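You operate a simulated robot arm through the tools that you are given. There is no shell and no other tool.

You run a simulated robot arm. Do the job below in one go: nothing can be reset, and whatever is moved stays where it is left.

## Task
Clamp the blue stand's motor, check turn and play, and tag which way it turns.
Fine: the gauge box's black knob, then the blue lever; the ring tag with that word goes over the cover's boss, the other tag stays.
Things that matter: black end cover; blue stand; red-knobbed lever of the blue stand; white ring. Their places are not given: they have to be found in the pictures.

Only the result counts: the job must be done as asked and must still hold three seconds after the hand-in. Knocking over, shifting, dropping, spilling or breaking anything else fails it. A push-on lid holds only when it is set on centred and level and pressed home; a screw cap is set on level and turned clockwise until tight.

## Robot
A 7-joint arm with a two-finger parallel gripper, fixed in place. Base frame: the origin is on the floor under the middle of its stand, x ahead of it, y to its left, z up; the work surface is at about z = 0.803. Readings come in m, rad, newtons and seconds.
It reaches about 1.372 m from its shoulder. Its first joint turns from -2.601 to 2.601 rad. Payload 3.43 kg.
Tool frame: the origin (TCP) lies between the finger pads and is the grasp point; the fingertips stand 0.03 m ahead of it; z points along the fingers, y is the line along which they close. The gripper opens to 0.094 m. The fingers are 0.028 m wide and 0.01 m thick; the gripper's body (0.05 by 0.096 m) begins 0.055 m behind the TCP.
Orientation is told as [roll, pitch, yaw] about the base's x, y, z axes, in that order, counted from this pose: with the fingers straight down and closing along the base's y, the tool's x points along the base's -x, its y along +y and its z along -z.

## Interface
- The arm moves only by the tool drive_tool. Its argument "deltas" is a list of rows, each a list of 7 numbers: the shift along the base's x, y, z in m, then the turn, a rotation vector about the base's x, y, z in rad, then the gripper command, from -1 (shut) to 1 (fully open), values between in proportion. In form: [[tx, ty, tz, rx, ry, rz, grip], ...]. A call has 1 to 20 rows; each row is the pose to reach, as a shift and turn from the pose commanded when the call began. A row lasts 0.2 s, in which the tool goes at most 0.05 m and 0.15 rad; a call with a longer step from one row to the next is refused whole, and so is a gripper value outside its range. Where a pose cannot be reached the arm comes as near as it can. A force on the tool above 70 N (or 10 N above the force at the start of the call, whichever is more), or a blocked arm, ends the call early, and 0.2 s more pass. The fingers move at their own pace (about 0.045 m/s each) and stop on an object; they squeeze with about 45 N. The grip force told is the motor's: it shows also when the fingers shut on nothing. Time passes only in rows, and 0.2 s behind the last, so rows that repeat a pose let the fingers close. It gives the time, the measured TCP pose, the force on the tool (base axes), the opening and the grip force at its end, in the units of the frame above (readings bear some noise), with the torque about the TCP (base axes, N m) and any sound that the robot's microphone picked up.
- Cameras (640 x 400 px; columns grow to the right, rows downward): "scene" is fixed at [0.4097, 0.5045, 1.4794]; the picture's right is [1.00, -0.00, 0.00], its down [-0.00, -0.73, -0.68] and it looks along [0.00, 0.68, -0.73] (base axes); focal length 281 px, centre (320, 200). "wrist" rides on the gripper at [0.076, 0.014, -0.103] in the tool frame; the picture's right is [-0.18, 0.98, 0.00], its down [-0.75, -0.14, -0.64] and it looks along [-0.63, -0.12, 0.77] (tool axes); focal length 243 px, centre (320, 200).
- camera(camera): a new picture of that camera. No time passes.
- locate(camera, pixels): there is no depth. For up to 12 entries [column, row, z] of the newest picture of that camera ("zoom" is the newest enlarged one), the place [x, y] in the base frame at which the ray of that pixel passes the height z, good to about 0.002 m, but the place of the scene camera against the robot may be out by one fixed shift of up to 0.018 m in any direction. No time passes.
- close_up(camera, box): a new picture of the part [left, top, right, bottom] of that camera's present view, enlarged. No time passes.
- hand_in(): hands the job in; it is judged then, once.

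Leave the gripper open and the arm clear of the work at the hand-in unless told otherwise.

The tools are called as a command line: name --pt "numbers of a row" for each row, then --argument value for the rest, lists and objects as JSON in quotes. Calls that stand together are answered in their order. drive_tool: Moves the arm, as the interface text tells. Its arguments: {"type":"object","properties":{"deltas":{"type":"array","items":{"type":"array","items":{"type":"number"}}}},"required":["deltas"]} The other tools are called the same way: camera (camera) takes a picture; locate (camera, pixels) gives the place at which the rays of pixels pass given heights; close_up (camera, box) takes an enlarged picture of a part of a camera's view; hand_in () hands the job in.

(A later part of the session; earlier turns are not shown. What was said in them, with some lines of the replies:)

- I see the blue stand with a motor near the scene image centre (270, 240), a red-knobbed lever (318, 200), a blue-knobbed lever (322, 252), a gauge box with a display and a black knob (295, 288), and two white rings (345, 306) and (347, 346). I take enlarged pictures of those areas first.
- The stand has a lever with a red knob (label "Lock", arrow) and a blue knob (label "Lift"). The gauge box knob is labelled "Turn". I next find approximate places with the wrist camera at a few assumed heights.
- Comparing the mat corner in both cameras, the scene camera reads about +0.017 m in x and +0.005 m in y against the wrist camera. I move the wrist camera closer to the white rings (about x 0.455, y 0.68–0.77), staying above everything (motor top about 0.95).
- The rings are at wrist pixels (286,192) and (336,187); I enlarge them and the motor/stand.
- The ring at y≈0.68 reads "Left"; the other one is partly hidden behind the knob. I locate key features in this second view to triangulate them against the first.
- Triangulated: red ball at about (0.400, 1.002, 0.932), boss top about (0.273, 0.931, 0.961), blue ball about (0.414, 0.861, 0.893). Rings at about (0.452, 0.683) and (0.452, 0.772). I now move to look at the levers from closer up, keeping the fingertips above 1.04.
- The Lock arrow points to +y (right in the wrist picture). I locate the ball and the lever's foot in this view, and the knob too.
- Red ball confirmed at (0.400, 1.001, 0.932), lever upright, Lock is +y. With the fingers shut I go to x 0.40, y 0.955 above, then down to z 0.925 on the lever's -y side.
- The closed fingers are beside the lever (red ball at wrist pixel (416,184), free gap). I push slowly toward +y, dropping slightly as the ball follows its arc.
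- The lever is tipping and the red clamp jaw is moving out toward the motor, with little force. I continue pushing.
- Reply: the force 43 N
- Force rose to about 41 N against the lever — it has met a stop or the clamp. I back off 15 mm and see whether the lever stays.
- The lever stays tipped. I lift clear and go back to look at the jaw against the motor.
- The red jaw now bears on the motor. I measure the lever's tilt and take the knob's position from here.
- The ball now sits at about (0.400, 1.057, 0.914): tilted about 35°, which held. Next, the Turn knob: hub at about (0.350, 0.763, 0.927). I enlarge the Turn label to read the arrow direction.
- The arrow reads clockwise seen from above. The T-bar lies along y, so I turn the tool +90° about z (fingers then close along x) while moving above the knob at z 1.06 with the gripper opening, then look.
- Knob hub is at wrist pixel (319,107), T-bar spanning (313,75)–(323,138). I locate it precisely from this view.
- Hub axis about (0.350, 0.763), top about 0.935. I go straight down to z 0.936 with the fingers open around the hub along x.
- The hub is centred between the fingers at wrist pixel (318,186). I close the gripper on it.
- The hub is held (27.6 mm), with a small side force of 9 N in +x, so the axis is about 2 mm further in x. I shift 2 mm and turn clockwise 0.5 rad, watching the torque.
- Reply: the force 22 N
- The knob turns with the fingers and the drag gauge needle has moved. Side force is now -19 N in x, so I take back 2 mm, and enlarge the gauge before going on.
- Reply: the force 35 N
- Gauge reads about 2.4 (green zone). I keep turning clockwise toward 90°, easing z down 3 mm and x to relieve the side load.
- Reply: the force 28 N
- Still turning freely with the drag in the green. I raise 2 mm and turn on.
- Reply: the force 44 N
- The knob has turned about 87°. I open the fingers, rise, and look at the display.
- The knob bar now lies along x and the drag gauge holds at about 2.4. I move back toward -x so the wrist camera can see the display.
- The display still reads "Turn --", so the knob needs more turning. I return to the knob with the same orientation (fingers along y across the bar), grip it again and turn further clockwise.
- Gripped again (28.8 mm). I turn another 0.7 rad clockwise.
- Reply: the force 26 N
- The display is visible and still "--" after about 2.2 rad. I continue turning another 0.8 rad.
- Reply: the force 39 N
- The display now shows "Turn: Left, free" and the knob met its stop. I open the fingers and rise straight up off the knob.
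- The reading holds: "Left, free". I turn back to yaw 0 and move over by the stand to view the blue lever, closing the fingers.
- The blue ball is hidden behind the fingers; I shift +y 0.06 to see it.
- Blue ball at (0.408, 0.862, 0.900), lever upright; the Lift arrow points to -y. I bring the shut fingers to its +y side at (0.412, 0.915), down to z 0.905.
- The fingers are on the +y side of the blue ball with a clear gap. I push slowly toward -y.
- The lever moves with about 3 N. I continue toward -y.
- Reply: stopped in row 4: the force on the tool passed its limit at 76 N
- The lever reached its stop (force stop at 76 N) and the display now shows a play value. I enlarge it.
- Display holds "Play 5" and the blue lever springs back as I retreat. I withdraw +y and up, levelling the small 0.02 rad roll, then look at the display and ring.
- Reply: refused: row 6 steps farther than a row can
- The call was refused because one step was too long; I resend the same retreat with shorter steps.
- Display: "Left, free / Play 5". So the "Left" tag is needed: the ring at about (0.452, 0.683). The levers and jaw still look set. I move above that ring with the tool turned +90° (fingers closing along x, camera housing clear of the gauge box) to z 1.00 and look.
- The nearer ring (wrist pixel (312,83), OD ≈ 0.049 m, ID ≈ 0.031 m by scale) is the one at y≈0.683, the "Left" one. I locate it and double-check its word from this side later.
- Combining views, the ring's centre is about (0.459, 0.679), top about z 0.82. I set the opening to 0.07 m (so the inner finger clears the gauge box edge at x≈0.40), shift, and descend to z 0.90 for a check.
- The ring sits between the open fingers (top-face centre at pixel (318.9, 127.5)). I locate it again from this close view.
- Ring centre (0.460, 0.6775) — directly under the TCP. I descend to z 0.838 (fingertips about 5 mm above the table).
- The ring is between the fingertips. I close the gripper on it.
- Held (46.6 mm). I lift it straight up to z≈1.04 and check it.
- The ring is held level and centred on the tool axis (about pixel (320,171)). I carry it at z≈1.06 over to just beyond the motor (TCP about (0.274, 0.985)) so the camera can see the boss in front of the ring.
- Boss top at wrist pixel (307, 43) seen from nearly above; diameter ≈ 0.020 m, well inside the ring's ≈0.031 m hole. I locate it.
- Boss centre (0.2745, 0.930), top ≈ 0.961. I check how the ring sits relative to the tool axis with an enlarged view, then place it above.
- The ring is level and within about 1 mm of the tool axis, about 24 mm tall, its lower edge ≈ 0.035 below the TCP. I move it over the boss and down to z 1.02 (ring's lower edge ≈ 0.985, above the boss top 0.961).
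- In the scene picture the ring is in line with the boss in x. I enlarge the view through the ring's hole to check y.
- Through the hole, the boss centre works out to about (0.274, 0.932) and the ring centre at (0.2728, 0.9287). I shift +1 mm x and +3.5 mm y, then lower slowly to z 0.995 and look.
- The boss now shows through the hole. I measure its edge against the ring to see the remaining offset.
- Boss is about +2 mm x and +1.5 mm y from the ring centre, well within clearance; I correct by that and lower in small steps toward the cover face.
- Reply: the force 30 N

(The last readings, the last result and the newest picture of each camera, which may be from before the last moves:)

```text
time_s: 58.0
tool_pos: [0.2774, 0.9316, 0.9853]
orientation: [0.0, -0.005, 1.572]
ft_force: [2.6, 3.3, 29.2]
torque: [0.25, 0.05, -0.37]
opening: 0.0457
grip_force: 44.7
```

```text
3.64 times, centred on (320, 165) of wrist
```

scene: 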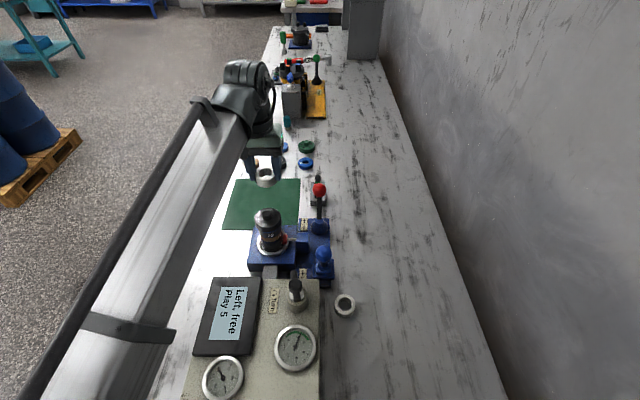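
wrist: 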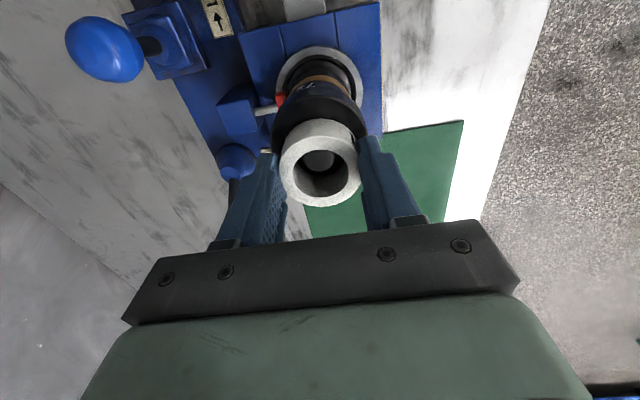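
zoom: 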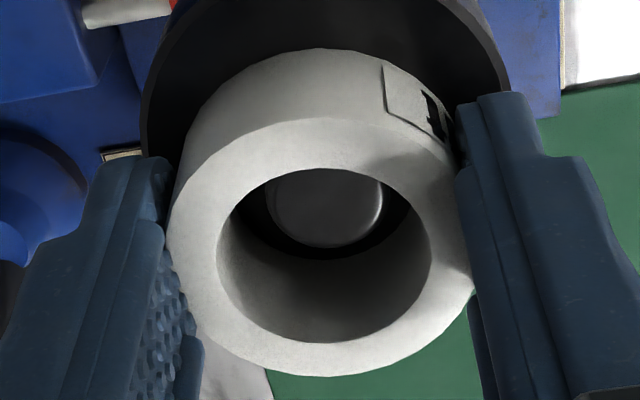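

Contact: 29 N upward at z 0.985 — the ring has landed on the cover around the boss (boss visible inside the hole in both pictures) and the fingers slid slightly down on it. I ease up 2 mm to unload and check.

drive_tool --pt "0 0 0.001 0 0 0 -1" --pt "0 0 0.002 0 0 0 -1" --pt "0 0 0.002 0 0 0 -1"

close_up --camera "scene" --box '[230, 180, 310, 250]'

close_up --camera "wrist" --box '[270, 110, 370, 220]'

```text
time_s: 58.9
tool_pos: [0.277, 0.9335, 0.9855]
orientation: [-0.001, -0.001, 1.574]
ft_force: [3.0, -1.2, 8.7]
torque: [0.04, -0.13, -0.11]
opening: 0.0455
grip_force: 44.5
```

```text
5.71 times, centred on (270, 215) of scene
```

zoom: 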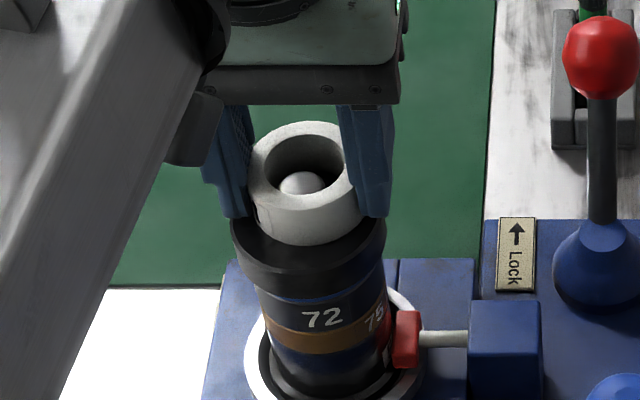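

```text
3.64 times, centred on (320, 165) of wrist
```

zoom: 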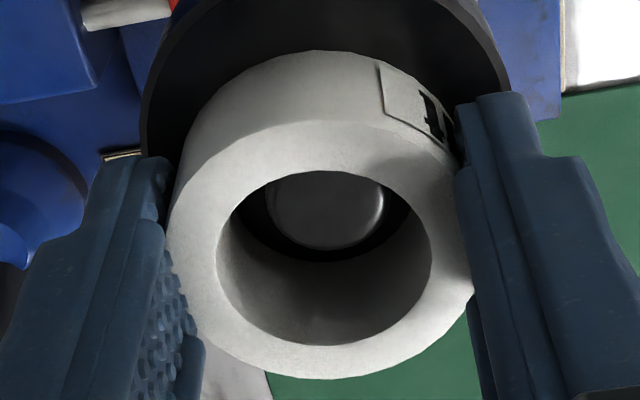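

The load is down to 9 N and the boss is centred in the ring's hole. I open the fingers partway to let the ring settle, holding position.

drive_tool --pt "0 0 0 0 0 0 0.05" --pt "0 0 0 0 0 0 0.15" --pt "0 0 0 0 0 0 0.3" --pt "0 0 0 0 0 0 0.3"

close_up --camera "scene" --box '[230, 180, 310, 250]'

close_up --camera "wrist" --box '[270, 110, 370, 220]'

```text
time_s: 59.9
tool_pos: [0.2765, 0.9335, 0.9861]
orientation: [0.0, -0.003, 1.573]
ft_force: [-0.1, 0.3, 0.6]
torque: [0.03, 0.01, 0.0]
opening: 0.0611
grip_force: 0.0
```

```text
5.71 times, centred on (270, 215) of scene
```

zoom: 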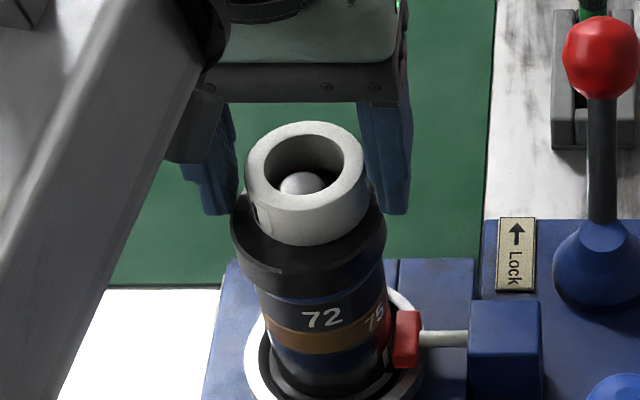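

```text
3.64 times, centred on (320, 165) of wrist
```

zoom: 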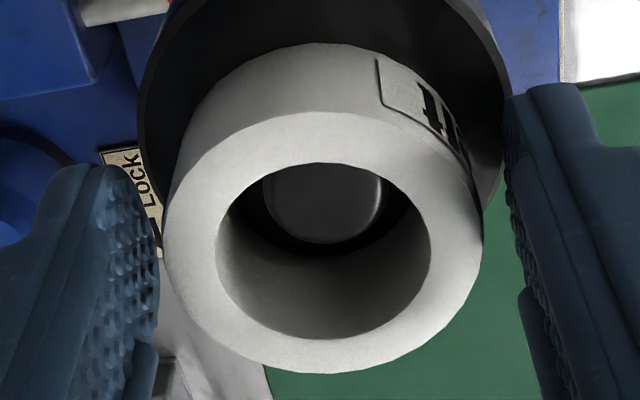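

The ring is released and sits flat on the cover around the boss; forces are zero. I open a little more and rise straight up.

drive_tool --pt "0 0 0 0 0 0 0.7" --pt "0 0 0 0 0 0 1" --pt "0 0 0.015 0 0 0 1" --pt "0 0 0.04 0 0 0 1" --pt "0 0 0.08 0 0 0 1" --pt "0 0 0.12 0 0 0 1" --pt "0 0.03 0.15 0 0 0 1" --pt "0 0.06 0.17 0 0 0 1" --pt "0 0.06 0.17 0 0 0 1"

camera --camera "wrist"

camera --camera "scene"

close_up --camera "scene" --box '[230, 180, 310, 250]'

```text
time_s: 61.9
tool_pos: [0.2771, 0.9922, 1.1559]
orientation: [0.0, -0.003, 1.572]
ft_force: [-0.5, 0.3, -0.5]
torque: [-0.02, 0.0, 0.04]
opening: 0.0942
grip_force: 0.0
```

```text
taken
```

wrist: 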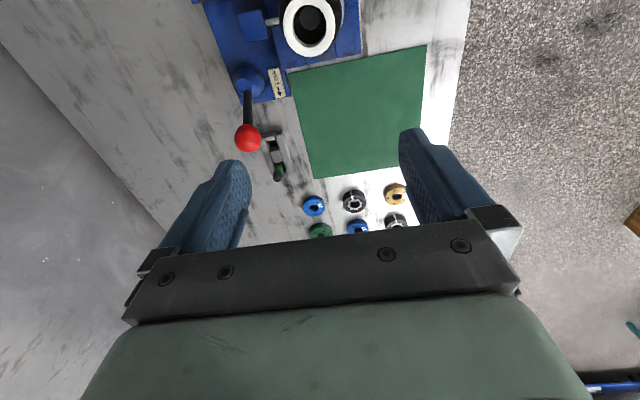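

```text
taken
```

scene: 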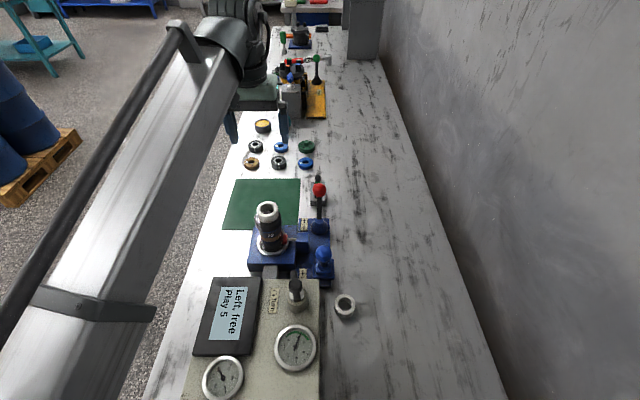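

```text
5.71 times, centred on (270, 215) of scene
```

zoom: 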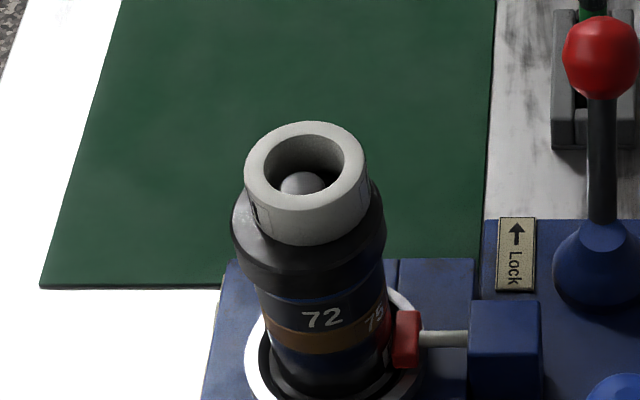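

The ring is on the boss and the other tag is untouched at (345,306). I turn back to yaw 0 and view from the -x side to confirm the word and the seating.

drive_tool --pt "-0.005 0.0 0.0 0 0 -0.14 1" --pt "-0.01 0.0 0.0 0 0 -0.28 1" --pt "-0.015 0.0 0.0 0 0 -0.42 1" --pt "-0.02 0.0 0.0 0 0 -0.56 1" --pt "-0.025 0.0 0.0 0 0 -0.7 1" --pt "-0.03 0.0 0.0 0 0 -0.84 1" --pt "-0.035 0.0 0.0 0 0 -0.98 1" --pt "-0.04 0.0 0.0 0 0 -1.12 1" --pt "-0.045 0.0 0.0 0 0 -1.26 1" --pt "-0.05 0.0 0.0 0 0 -1.4 1" --pt "-0.05 0.0 0.0 0 0 -1.5 1" --pt "-0.05 0.0 0.0 0 0 -1.5708 1" --pt "-0.05 0.0 0.0 0 0 -1.5708 1"

camera --camera "wrist"

close_up --camera "wrist" --box '[200, 0, 400, 180]'

```text
time_s: 64.7
tool_pos: [0.2274, 0.9923, 1.156]
orientation: [0.0, -0.002, 0.0]
ft_force: [-0.2, 0.3, -0.4]
torque: [-0.02, 0.02, 0.01]
opening: 0.094
grip_force: 0.1
```

```text
taken
```

wrist: 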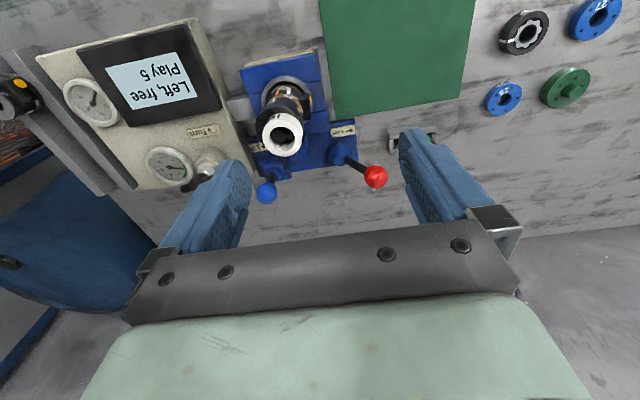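

```text
2.22 times, centred on (300, 90) of wrist
```

zoom: 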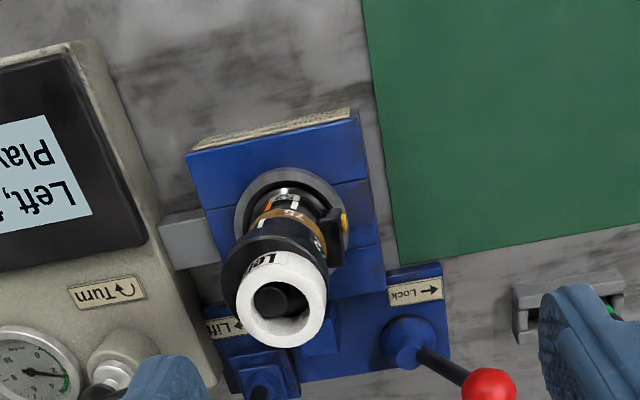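

close_up --camera "wrist" --box '[250, 100, 320, 170]'

locate --camera "wrist" --pixels '[[375, 176, 0.914], [267, 192, 0.9]]'

close_up --camera "scene" --box '[180, 180, 380, 380]'

```text
5.71 times, centred on (285, 135) of wrist
```

zoom: 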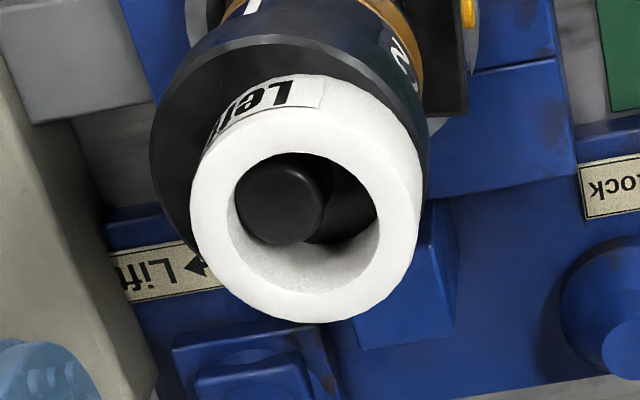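

```text
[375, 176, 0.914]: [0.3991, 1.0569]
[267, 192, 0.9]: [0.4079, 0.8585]
```

```text
2.00 times, centred on (280, 280) of scene
```

zoom: 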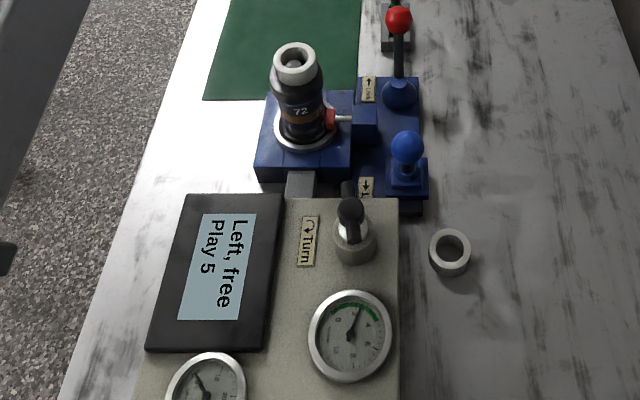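

The ring on the cover reads "Left", the display shows "Left, free / Play 5", and the red lever is still at its locked place (0.399, 1.057). I check how centred and level the ring is around the boss by locating the edges.

close_up --camera "wrist" --box '[250, 100, 320, 170]'

locate --camera "zoom" --pixels '[[188, 210, 0.98], [422, 190, 0.98], [300, 82, 0.98], [300, 322, 0.98], [235, 200, 0.967], [322, 205, 0.967], [280, 244, 0.967], [233, 205, 0.98], [378, 215, 0.98], [305, 153, 0.98], [305, 291, 0.98]]'

```text
5.71 times, centred on (285, 135) of wrist
```

zoom: 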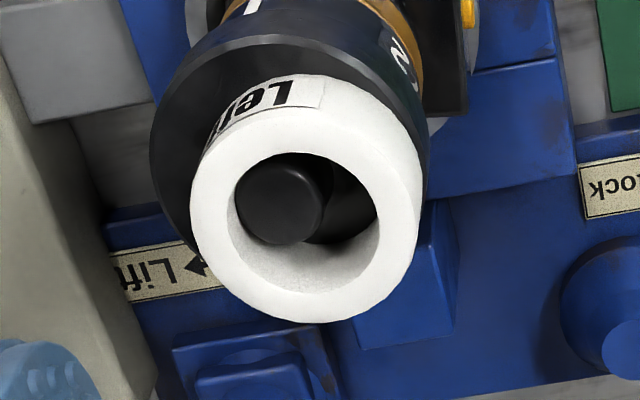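

```text
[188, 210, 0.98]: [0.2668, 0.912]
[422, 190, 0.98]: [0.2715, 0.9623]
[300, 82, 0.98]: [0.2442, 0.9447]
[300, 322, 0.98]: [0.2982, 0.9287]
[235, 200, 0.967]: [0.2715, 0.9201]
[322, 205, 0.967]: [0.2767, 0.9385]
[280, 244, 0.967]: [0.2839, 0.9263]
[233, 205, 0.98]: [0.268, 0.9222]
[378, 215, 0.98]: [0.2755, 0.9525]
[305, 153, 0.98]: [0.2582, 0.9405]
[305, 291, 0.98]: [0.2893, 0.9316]
```

The ring may sit a few mm toward +y of the boss. I look closer with the scene camera, and from another wrist position, to make sure it lies flat.

close_up --camera "scene" --box '[248, 192, 288, 226]'

drive_tool --pt "-0.03 -0.01 -0.03 0 0 0 1" --pt "-0.06 -0.02 -0.06 0 0 0 1" --pt "-0.09 -0.03 -0.09 0 0 0 1" --pt "-0.11 -0.04 -0.11 0 0 0 1" --pt "-0.11 -0.04 -0.11 0 0 0 1"

camera --camera "wrist"

```text
11.76 times, centred on (268, 209) of scene
```

zoom: 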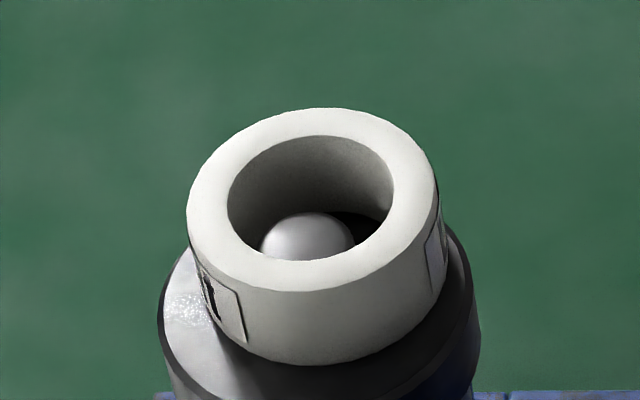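

```text
time_s: 65.8
tool_pos: [0.1174, 0.9555, 1.0448]
orientation: [0.0, -0.002, 0.003]
ft_force: [0.2, -0.1, 0.6]
torque: [0.02, 0.02, 0.0]
opening: 0.0942
grip_force: 0.1
```

```text
taken
```

wrist: 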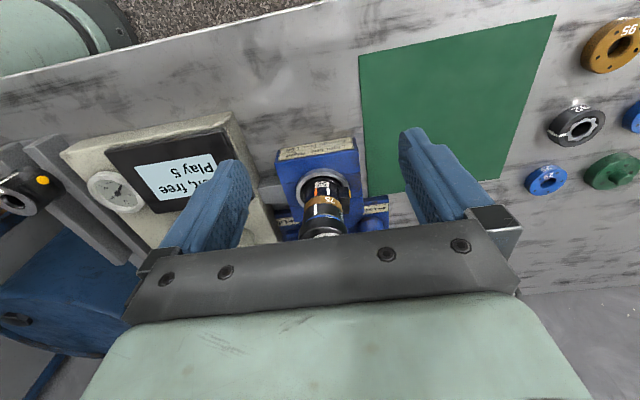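

In the enlarged scene view the ring looks slightly tilted. I tilt the tool back (about -0.6 rad around y, well away from the motor) so the wrist camera gets a nearly side-on view of the ring.

drive_tool --pt "-0.005 0 0 0 -0.12 0 1" --pt "-0.01 0 0 0 -0.24 0 1" --pt "-0.015 0 0 0 -0.36 0 1" --pt "-0.02 0 0 0 -0.48 0 1" --pt "-0.02 0 0 0 -0.6 0 1" --pt "-0.02 0 0 0 -0.6 0 1"

camera --camera "wrist"

close_up --camera "wrist" --box '[270, 110, 380, 220]'

```text
time_s: 67.2
tool_pos: [0.096, 0.9539, 1.0463]
orientation: [-0.001, -0.605, 0.004]
ft_force: [0.4, 1.1, -0.1]
torque: [0.0, -0.03, 0.0]
opening: 0.0941
grip_force: 0.0
```

```text
taken
```

wrist: 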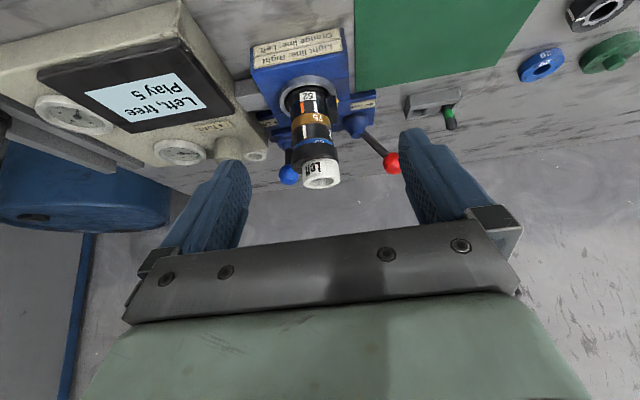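

```text
3.64 times, centred on (325, 165) of wrist
```

zoom: 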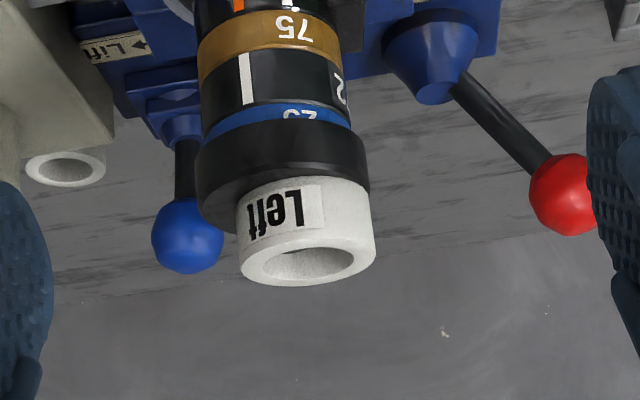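

From the side the ring reads "Left" and sits on the cover. There is also a plate on the stand ("Light line: Right / Orange line: Left"). I enlarge both.

close_up --camera "wrist" --box '[295, 145, 350, 195]'

close_up --camera "wrist" --box '[245, 20, 355, 150]'

```text
8.00 times, centred on (322, 170) of wrist
```

zoom: 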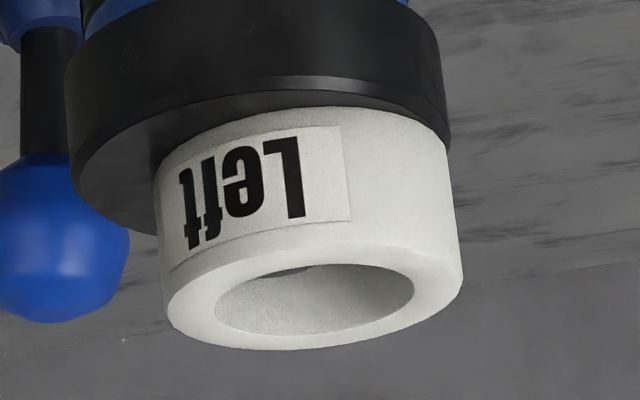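

```text
3.08 times, centred on (300, 85) of wrist
```

zoom: 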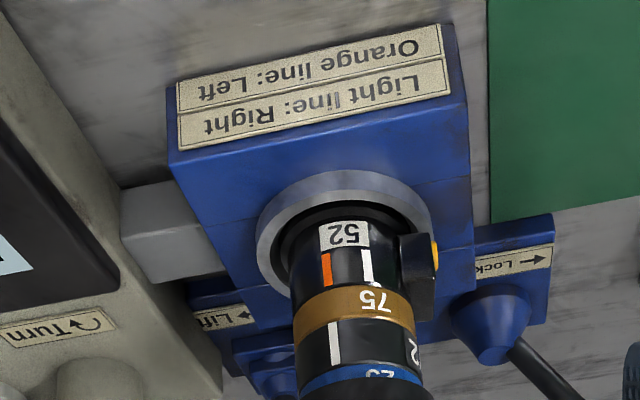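

The plate agrees (orange line: Left). I go nearer and look more side-on to judge the ring's tilt and seating on the cover.

drive_tool --pt "0.015 -0.002 -0.01 0 -0.07 0 1" --pt "0.03 -0.004 -0.025 0 -0.14 0 1" --pt "0.045 -0.005 -0.04 0 -0.2 0 1" --pt "0.05 -0.005 -0.043 0 -0.2 0 1" --pt "0.05 -0.005 -0.043 0 -0.2 0 1"

camera --camera "wrist"

close_up --camera "wrist" --box '[270, 110, 380, 220]'

```text
time_s: 68.5
tool_pos: [0.1464, 0.9494, 1.0044]
orientation: [-0.002, -0.803, 0.005]
ft_force: [0.2, 0.1, 0.1]
torque: [0.04, 0.04, 0.01]
opening: 0.0941
grip_force: 0.0
```

```text
taken
```

wrist: 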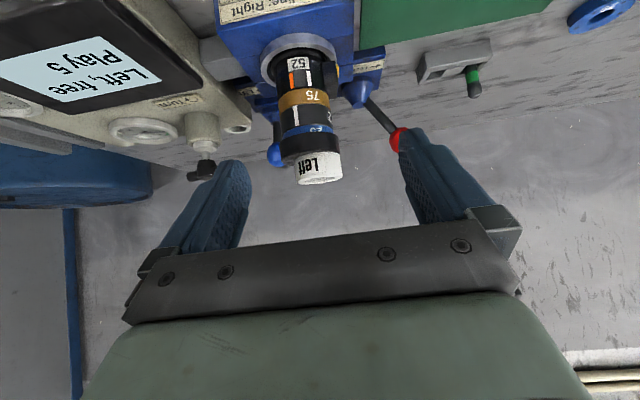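

```text
3.64 times, centred on (325, 165) of wrist
```

zoom: 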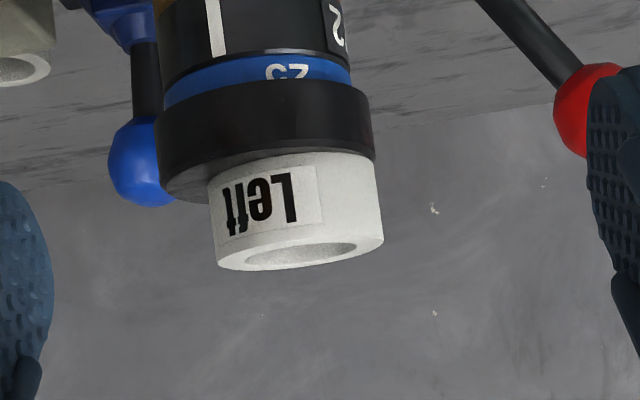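

close_up --camera "wrist" --box '[280, 125, 350, 190]'

close_up --camera "wrist" --box '[300, 140, 350, 190]'

```text
6.15 times, centred on (315, 158) of wrist
```

zoom: 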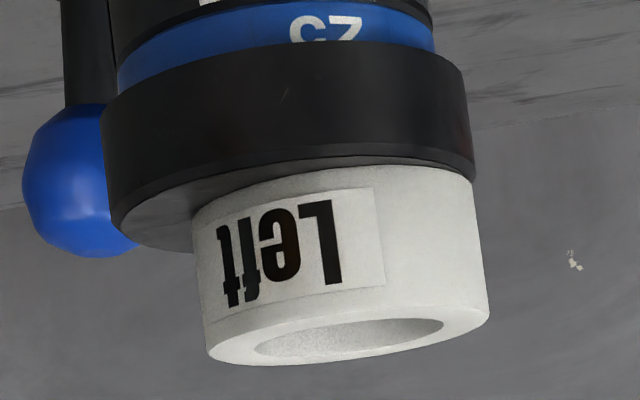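

```text
8.00 times, centred on (325, 165) of wrist
```

zoom: 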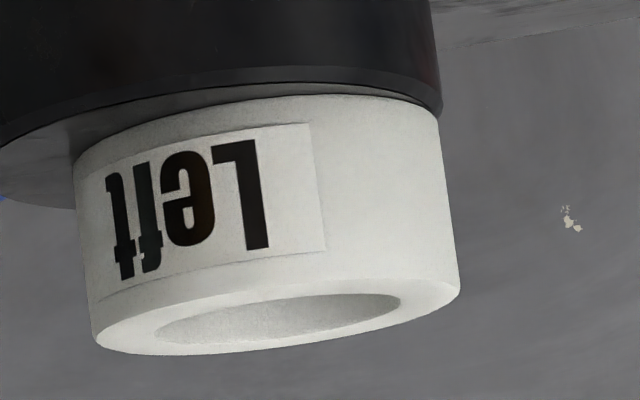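

Side-on, the ring's walls run parallel to the motor's, so it is flat on the cover, but it lies about 5–6 mm toward +y of the boss axis (touching the boss). I will centre it gently: go above with fingers along y (yaw 0), centred 5.5 mm to the -y side of where I released it, then close just to the ring's diameter without squeezing. First I go up, untilted.

drive_tool --pt "-0.01 0 0.03 0 0.13 0 0.6" --pt "-0.01 0 0.06 0 0.27 0 0.6" --pt "-0.01 0 0.09 0 0.41 0 0.6" --pt "0.0 -0.005 0.11 0 0.55 0 0.6" --pt "0.02 -0.01 0.12 0 0.69 0 0.6" --pt "0.04 -0.015 0.12 0 0.802 0 0.6" --pt "0.07 -0.0205 0.12 0 0.802 0 0.6" --pt "0.1 -0.0205 0.12 0 0.802 0 0.6" --pt "0.13 -0.0205 0.12 0 0.802 0 0.6" --pt "0.13 -0.0205 0.09 0 0.802 0 0.6" --pt "0.13 -0.0205 0.06 0 0.802 0 0.6" --pt "0.13 -0.0205 0.06 0 0.802 0 0.6"

camera --camera "wrist"

close_up --camera "wrist" --box '[260, 80, 380, 210]'

close_up --camera "scene" --box '[230, 160, 310, 240]'

```text
time_s: 71.0
tool_pos: [0.2753, 0.9285, 1.0615]
orientation: [0.0, 0.0, 0.002]
ft_force: [1.2, 0.4, -0.3]
torque: [0.01, -0.02, -0.02]
opening: 0.0749
grip_force: 0.0
```

```text
taken
```

wrist: 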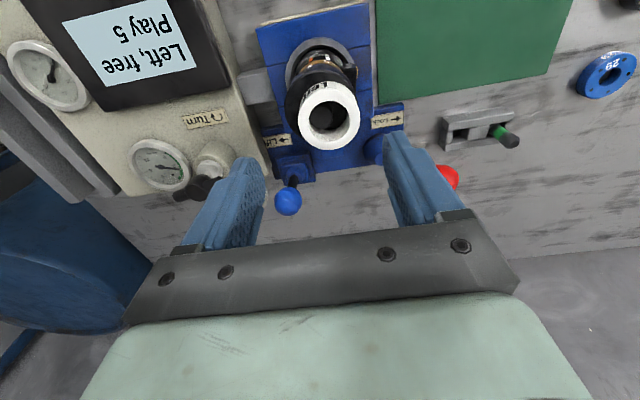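

```text
3.08 times, centred on (320, 145) of wrist
```

zoom: 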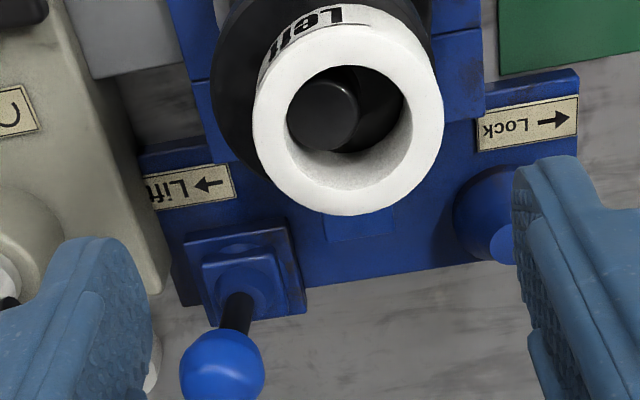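

```text
5.00 times, centred on (270, 200) of scene
```

zoom: 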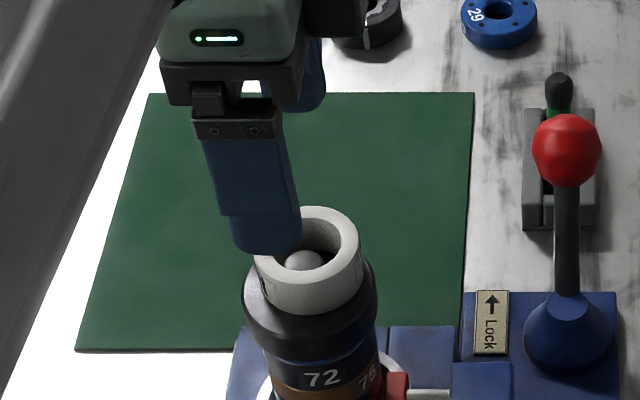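

From this view the boss lies right on the tool axis (1 mm) while the ring is about 6–7 mm to +y. I descend to z 0.994 with the fingers open 0.075 m around the ring (tips ≈ 6 mm above the cover face).

drive_tool --pt "0 0.0005 -0.02 0 0 0 0.6" --pt "0 0.0005 -0.04 0 0 0 0.6" --pt "0 0.0005 -0.058 0 0 0 0.6" --pt "0 0.0005 -0.067 0 0 0 0.6" --pt "0 0.0005 -0.067 0 0 0 0.6"

camera --camera "wrist"

close_up --camera "scene" --box '[230, 160, 310, 240]'

```text
time_s: 72.2
tool_pos: [0.2764, 0.9282, 0.9954]
orientation: [0.001, -0.001, 0.002]
ft_force: [0.4, 0.5, 0.3]
torque: [0.03, -0.03, 0.04]
opening: 0.075
grip_force: 0.1
```

```text
taken
```

wrist: 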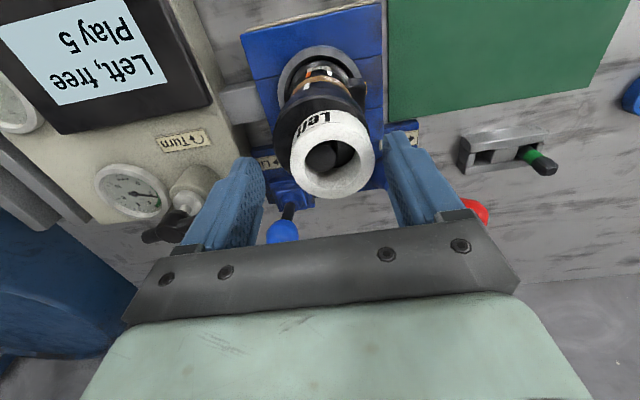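

```text
5.00 times, centred on (270, 200) of scene
```

zoom: 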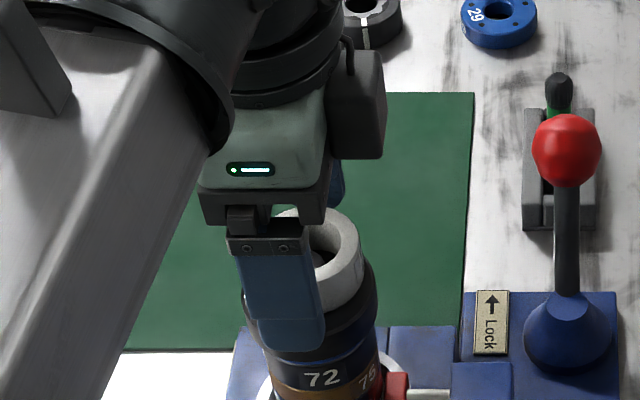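

close_up --camera "scene" --box '[248, 190, 298, 232]'

close_up --camera "wrist" --box '[220, 100, 440, 230]'

```text
9.52 times, centred on (273, 211) of scene
```

zoom: 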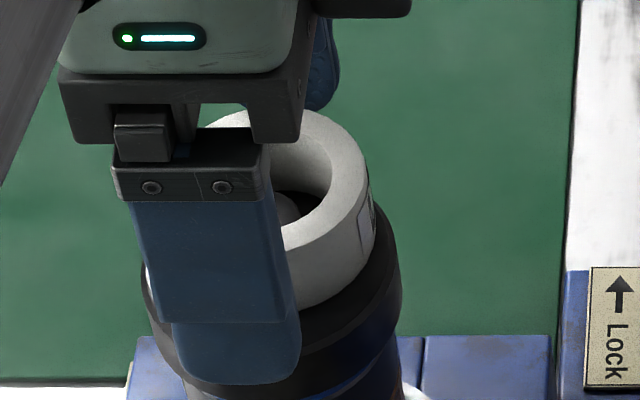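

```text
2.91 times, centred on (330, 165) of wrist
```

zoom: 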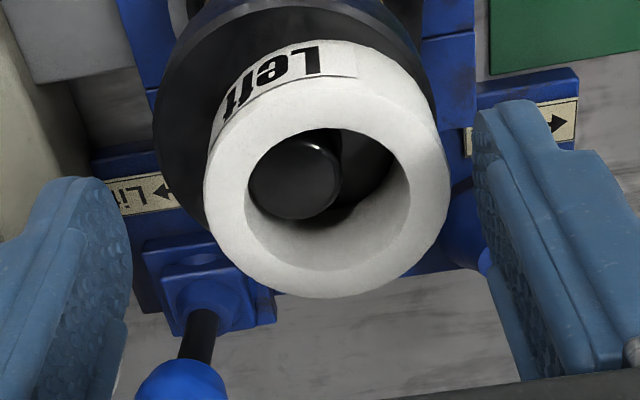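

Fingers and ring agree in x, and the boss is on the tool axis while the ring is ~6 mm to +y. I close gradually to about 0.048 m opening (ring OD ≈ 0.0466), nudging the ring to centre without clamping.

drive_tool --pt "0 0 0 0 0 0 0.45" --pt "0 0 0 0 0 0 0.35" --pt "0 0 0 0 0 0 0.25" --pt "0 0 0 0 0 0 0.15" --pt "0 0 0 0 0 0 0.08" --pt "0 0 0 0 0 0 0.03" --pt "0 0 0 0 0 0 0.03"

close_up --camera "wrist" --box '[220, 100, 440, 230]'

close_up --camera "scene" --box '[248, 190, 298, 232]'

```text
time_s: 73.8
tool_pos: [0.277, 0.9287, 0.9966]
orientation: [-0.001, -0.001, 0.002]
ft_force: [0.1, 0.6, -0.6]
torque: [-0.02, 0.01, -0.03]
opening: 0.0483
grip_force: 0.0
```

```text
2.91 times, centred on (330, 165) of wrist
```

zoom: 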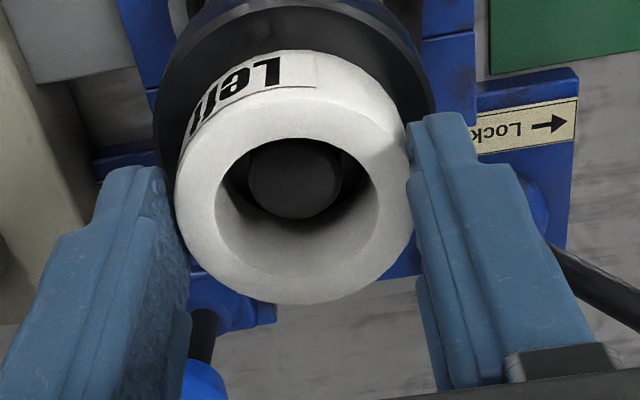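

```text
9.52 times, centred on (273, 211) of scene
```

zoom: 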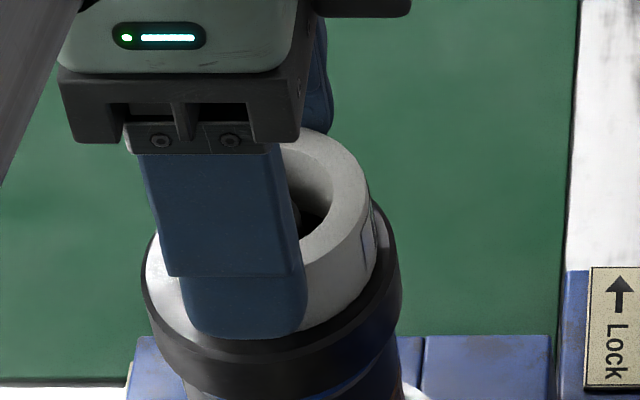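

The ring is now centred around the boss (hole centre 297, boss centre 295 in the enlarged picture), with no forces. I open the fingers and rise straight up and away.

drive_tool --pt "0 0 0 0 0 0 0.2" --pt "0 0 0 0 0 0 0.4" --pt "0 0 0 0 0 0 0.6" --pt "0 0 0 0 0 0 0.6" --pt "0 0 0.02 0 0 0 0.6" --pt "0 0 0.05 0 0 0 0.6" --pt "0 0 0.09 0 0 0 0.6" --pt "0 0 0.13 0 0 0 1" --pt "-0.03 0 0.16 0 0 0 1" --pt "-0.06 0.03 0.19 0 0 0 1" --pt "-0.09 0.06 0.2 0 0 0 1" --pt "-0.09 0.06 0.2 0 0 0 1"

camera --camera "wrist"

camera --camera "scene"

close_up --camera "scene" --box '[248, 190, 298, 232]'

```text
refused: row 10 steps farther than a row can; nothing moved
```

```text
taken
```

wrist: 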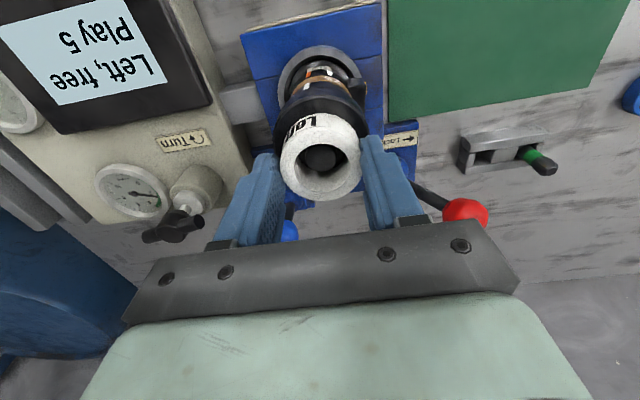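

```text
taken
```

scene: 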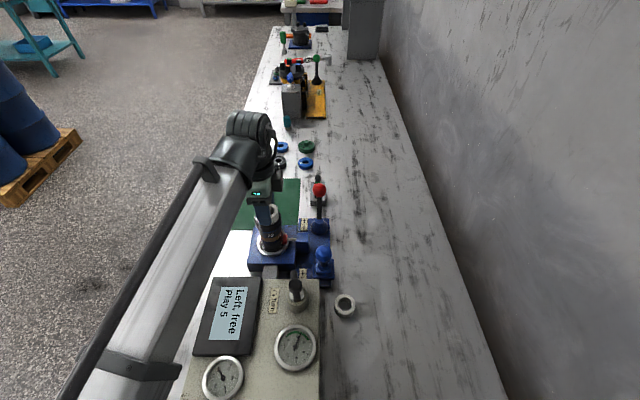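

```text
9.52 times, centred on (273, 211) of scene
```

zoom: 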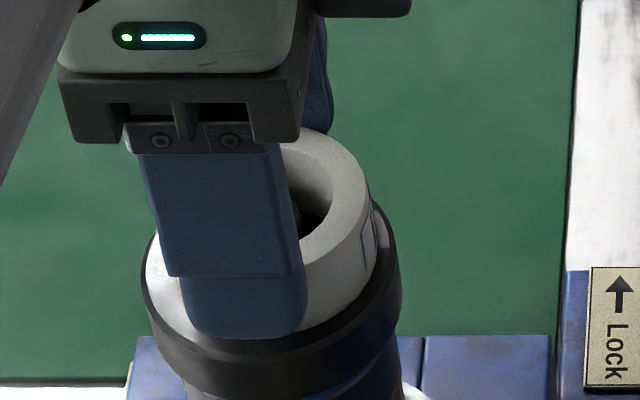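

That call was refused for one over-long step; I resend the opening and retreat with shorter steps.

drive_tool --pt "0 0 0 0 0 0 0.2" --pt "0 0 0 0 0 0 0.4" --pt "0 0 0 0 0 0 0.6" --pt "0 0 0 0 0 0 0.6" --pt "0 0 0.02 0 0 0 0.6" --pt "0 0 0.05 0 0 0 0.6" --pt "0 0 0.085 0 0 0 0.6" --pt "0 0 0.12 0 0 0 1" --pt "-0.02 0 0.15 0 0 0 1" --pt "-0.045 0.02 0.17 0 0 0 1" --pt "-0.07 0.04 0.19 0 0 0 1" --pt "-0.09 0.06 0.2 0 0 0 1" --pt "-0.09 0.06 0.2 0 0 0 1"

camera --camera "wrist"

camera --camera "scene"

close_up --camera "scene" --box '[248, 190, 298, 232]'

```text
time_s: 76.7
tool_pos: [0.1849, 0.9889, 1.199]
orientation: [0.0, -0.002, 0.003]
ft_force: [-0.3, 0.2, -0.5]
torque: [-0.02, -0.02, -0.04]
opening: 0.094
grip_force: 0.0
```

```text
taken
```

wrist: 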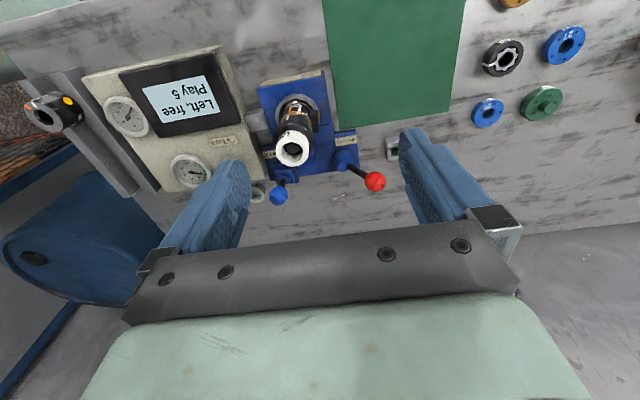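

```text
taken
```

scene: 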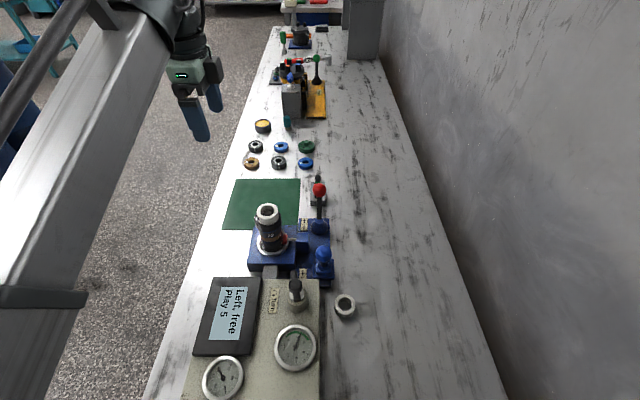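

```text
9.52 times, centred on (273, 211) of scene
```

zoom: 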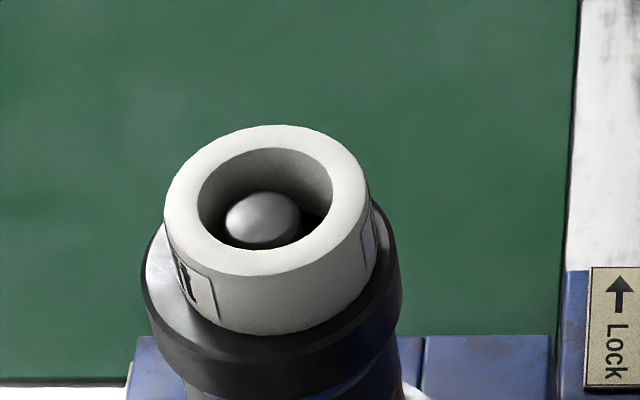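

The "Left" tag now sits flat and centred around the boss. The other tag is where it was. The red lever is locked with the jaw on the motor, and the display reads "Left, free / Play 5". The gripper is open and the arm is clear, so I hand in.

hand_in

```text
The job is handed in.
```

The motor is clamped, both checks are done, and the "Left" ring tag is on the cover's boss. I've handed the job in; no verdict came back.

- **Clamp:** I pushed the red-knobbed lever to its stop in the Lock direction. It stayed there, with the jaw against the motor.
- **Turn:** I turned the black knob clockwise, as its label shows, until the display read "Left, free". The drag gauge read about 2.4, inside its green zone.
- **Play:** I pushed the blue lever to its Lift stop and the display read "Play 5". This push peaked at 76 N, just over the 70 N limit, so the call stopped early. The lever springs back when released, and I saw no damage.
- **Tag:** When first released, the "Left" ring was flat on the cover but about 6 mm off-centre. I nudged it back, and it now sits flat and centred around the boss.
- **Other tag:** The "Right" tag is still where it was.

At hand-in the gripper was open and the arm was clear of the work.
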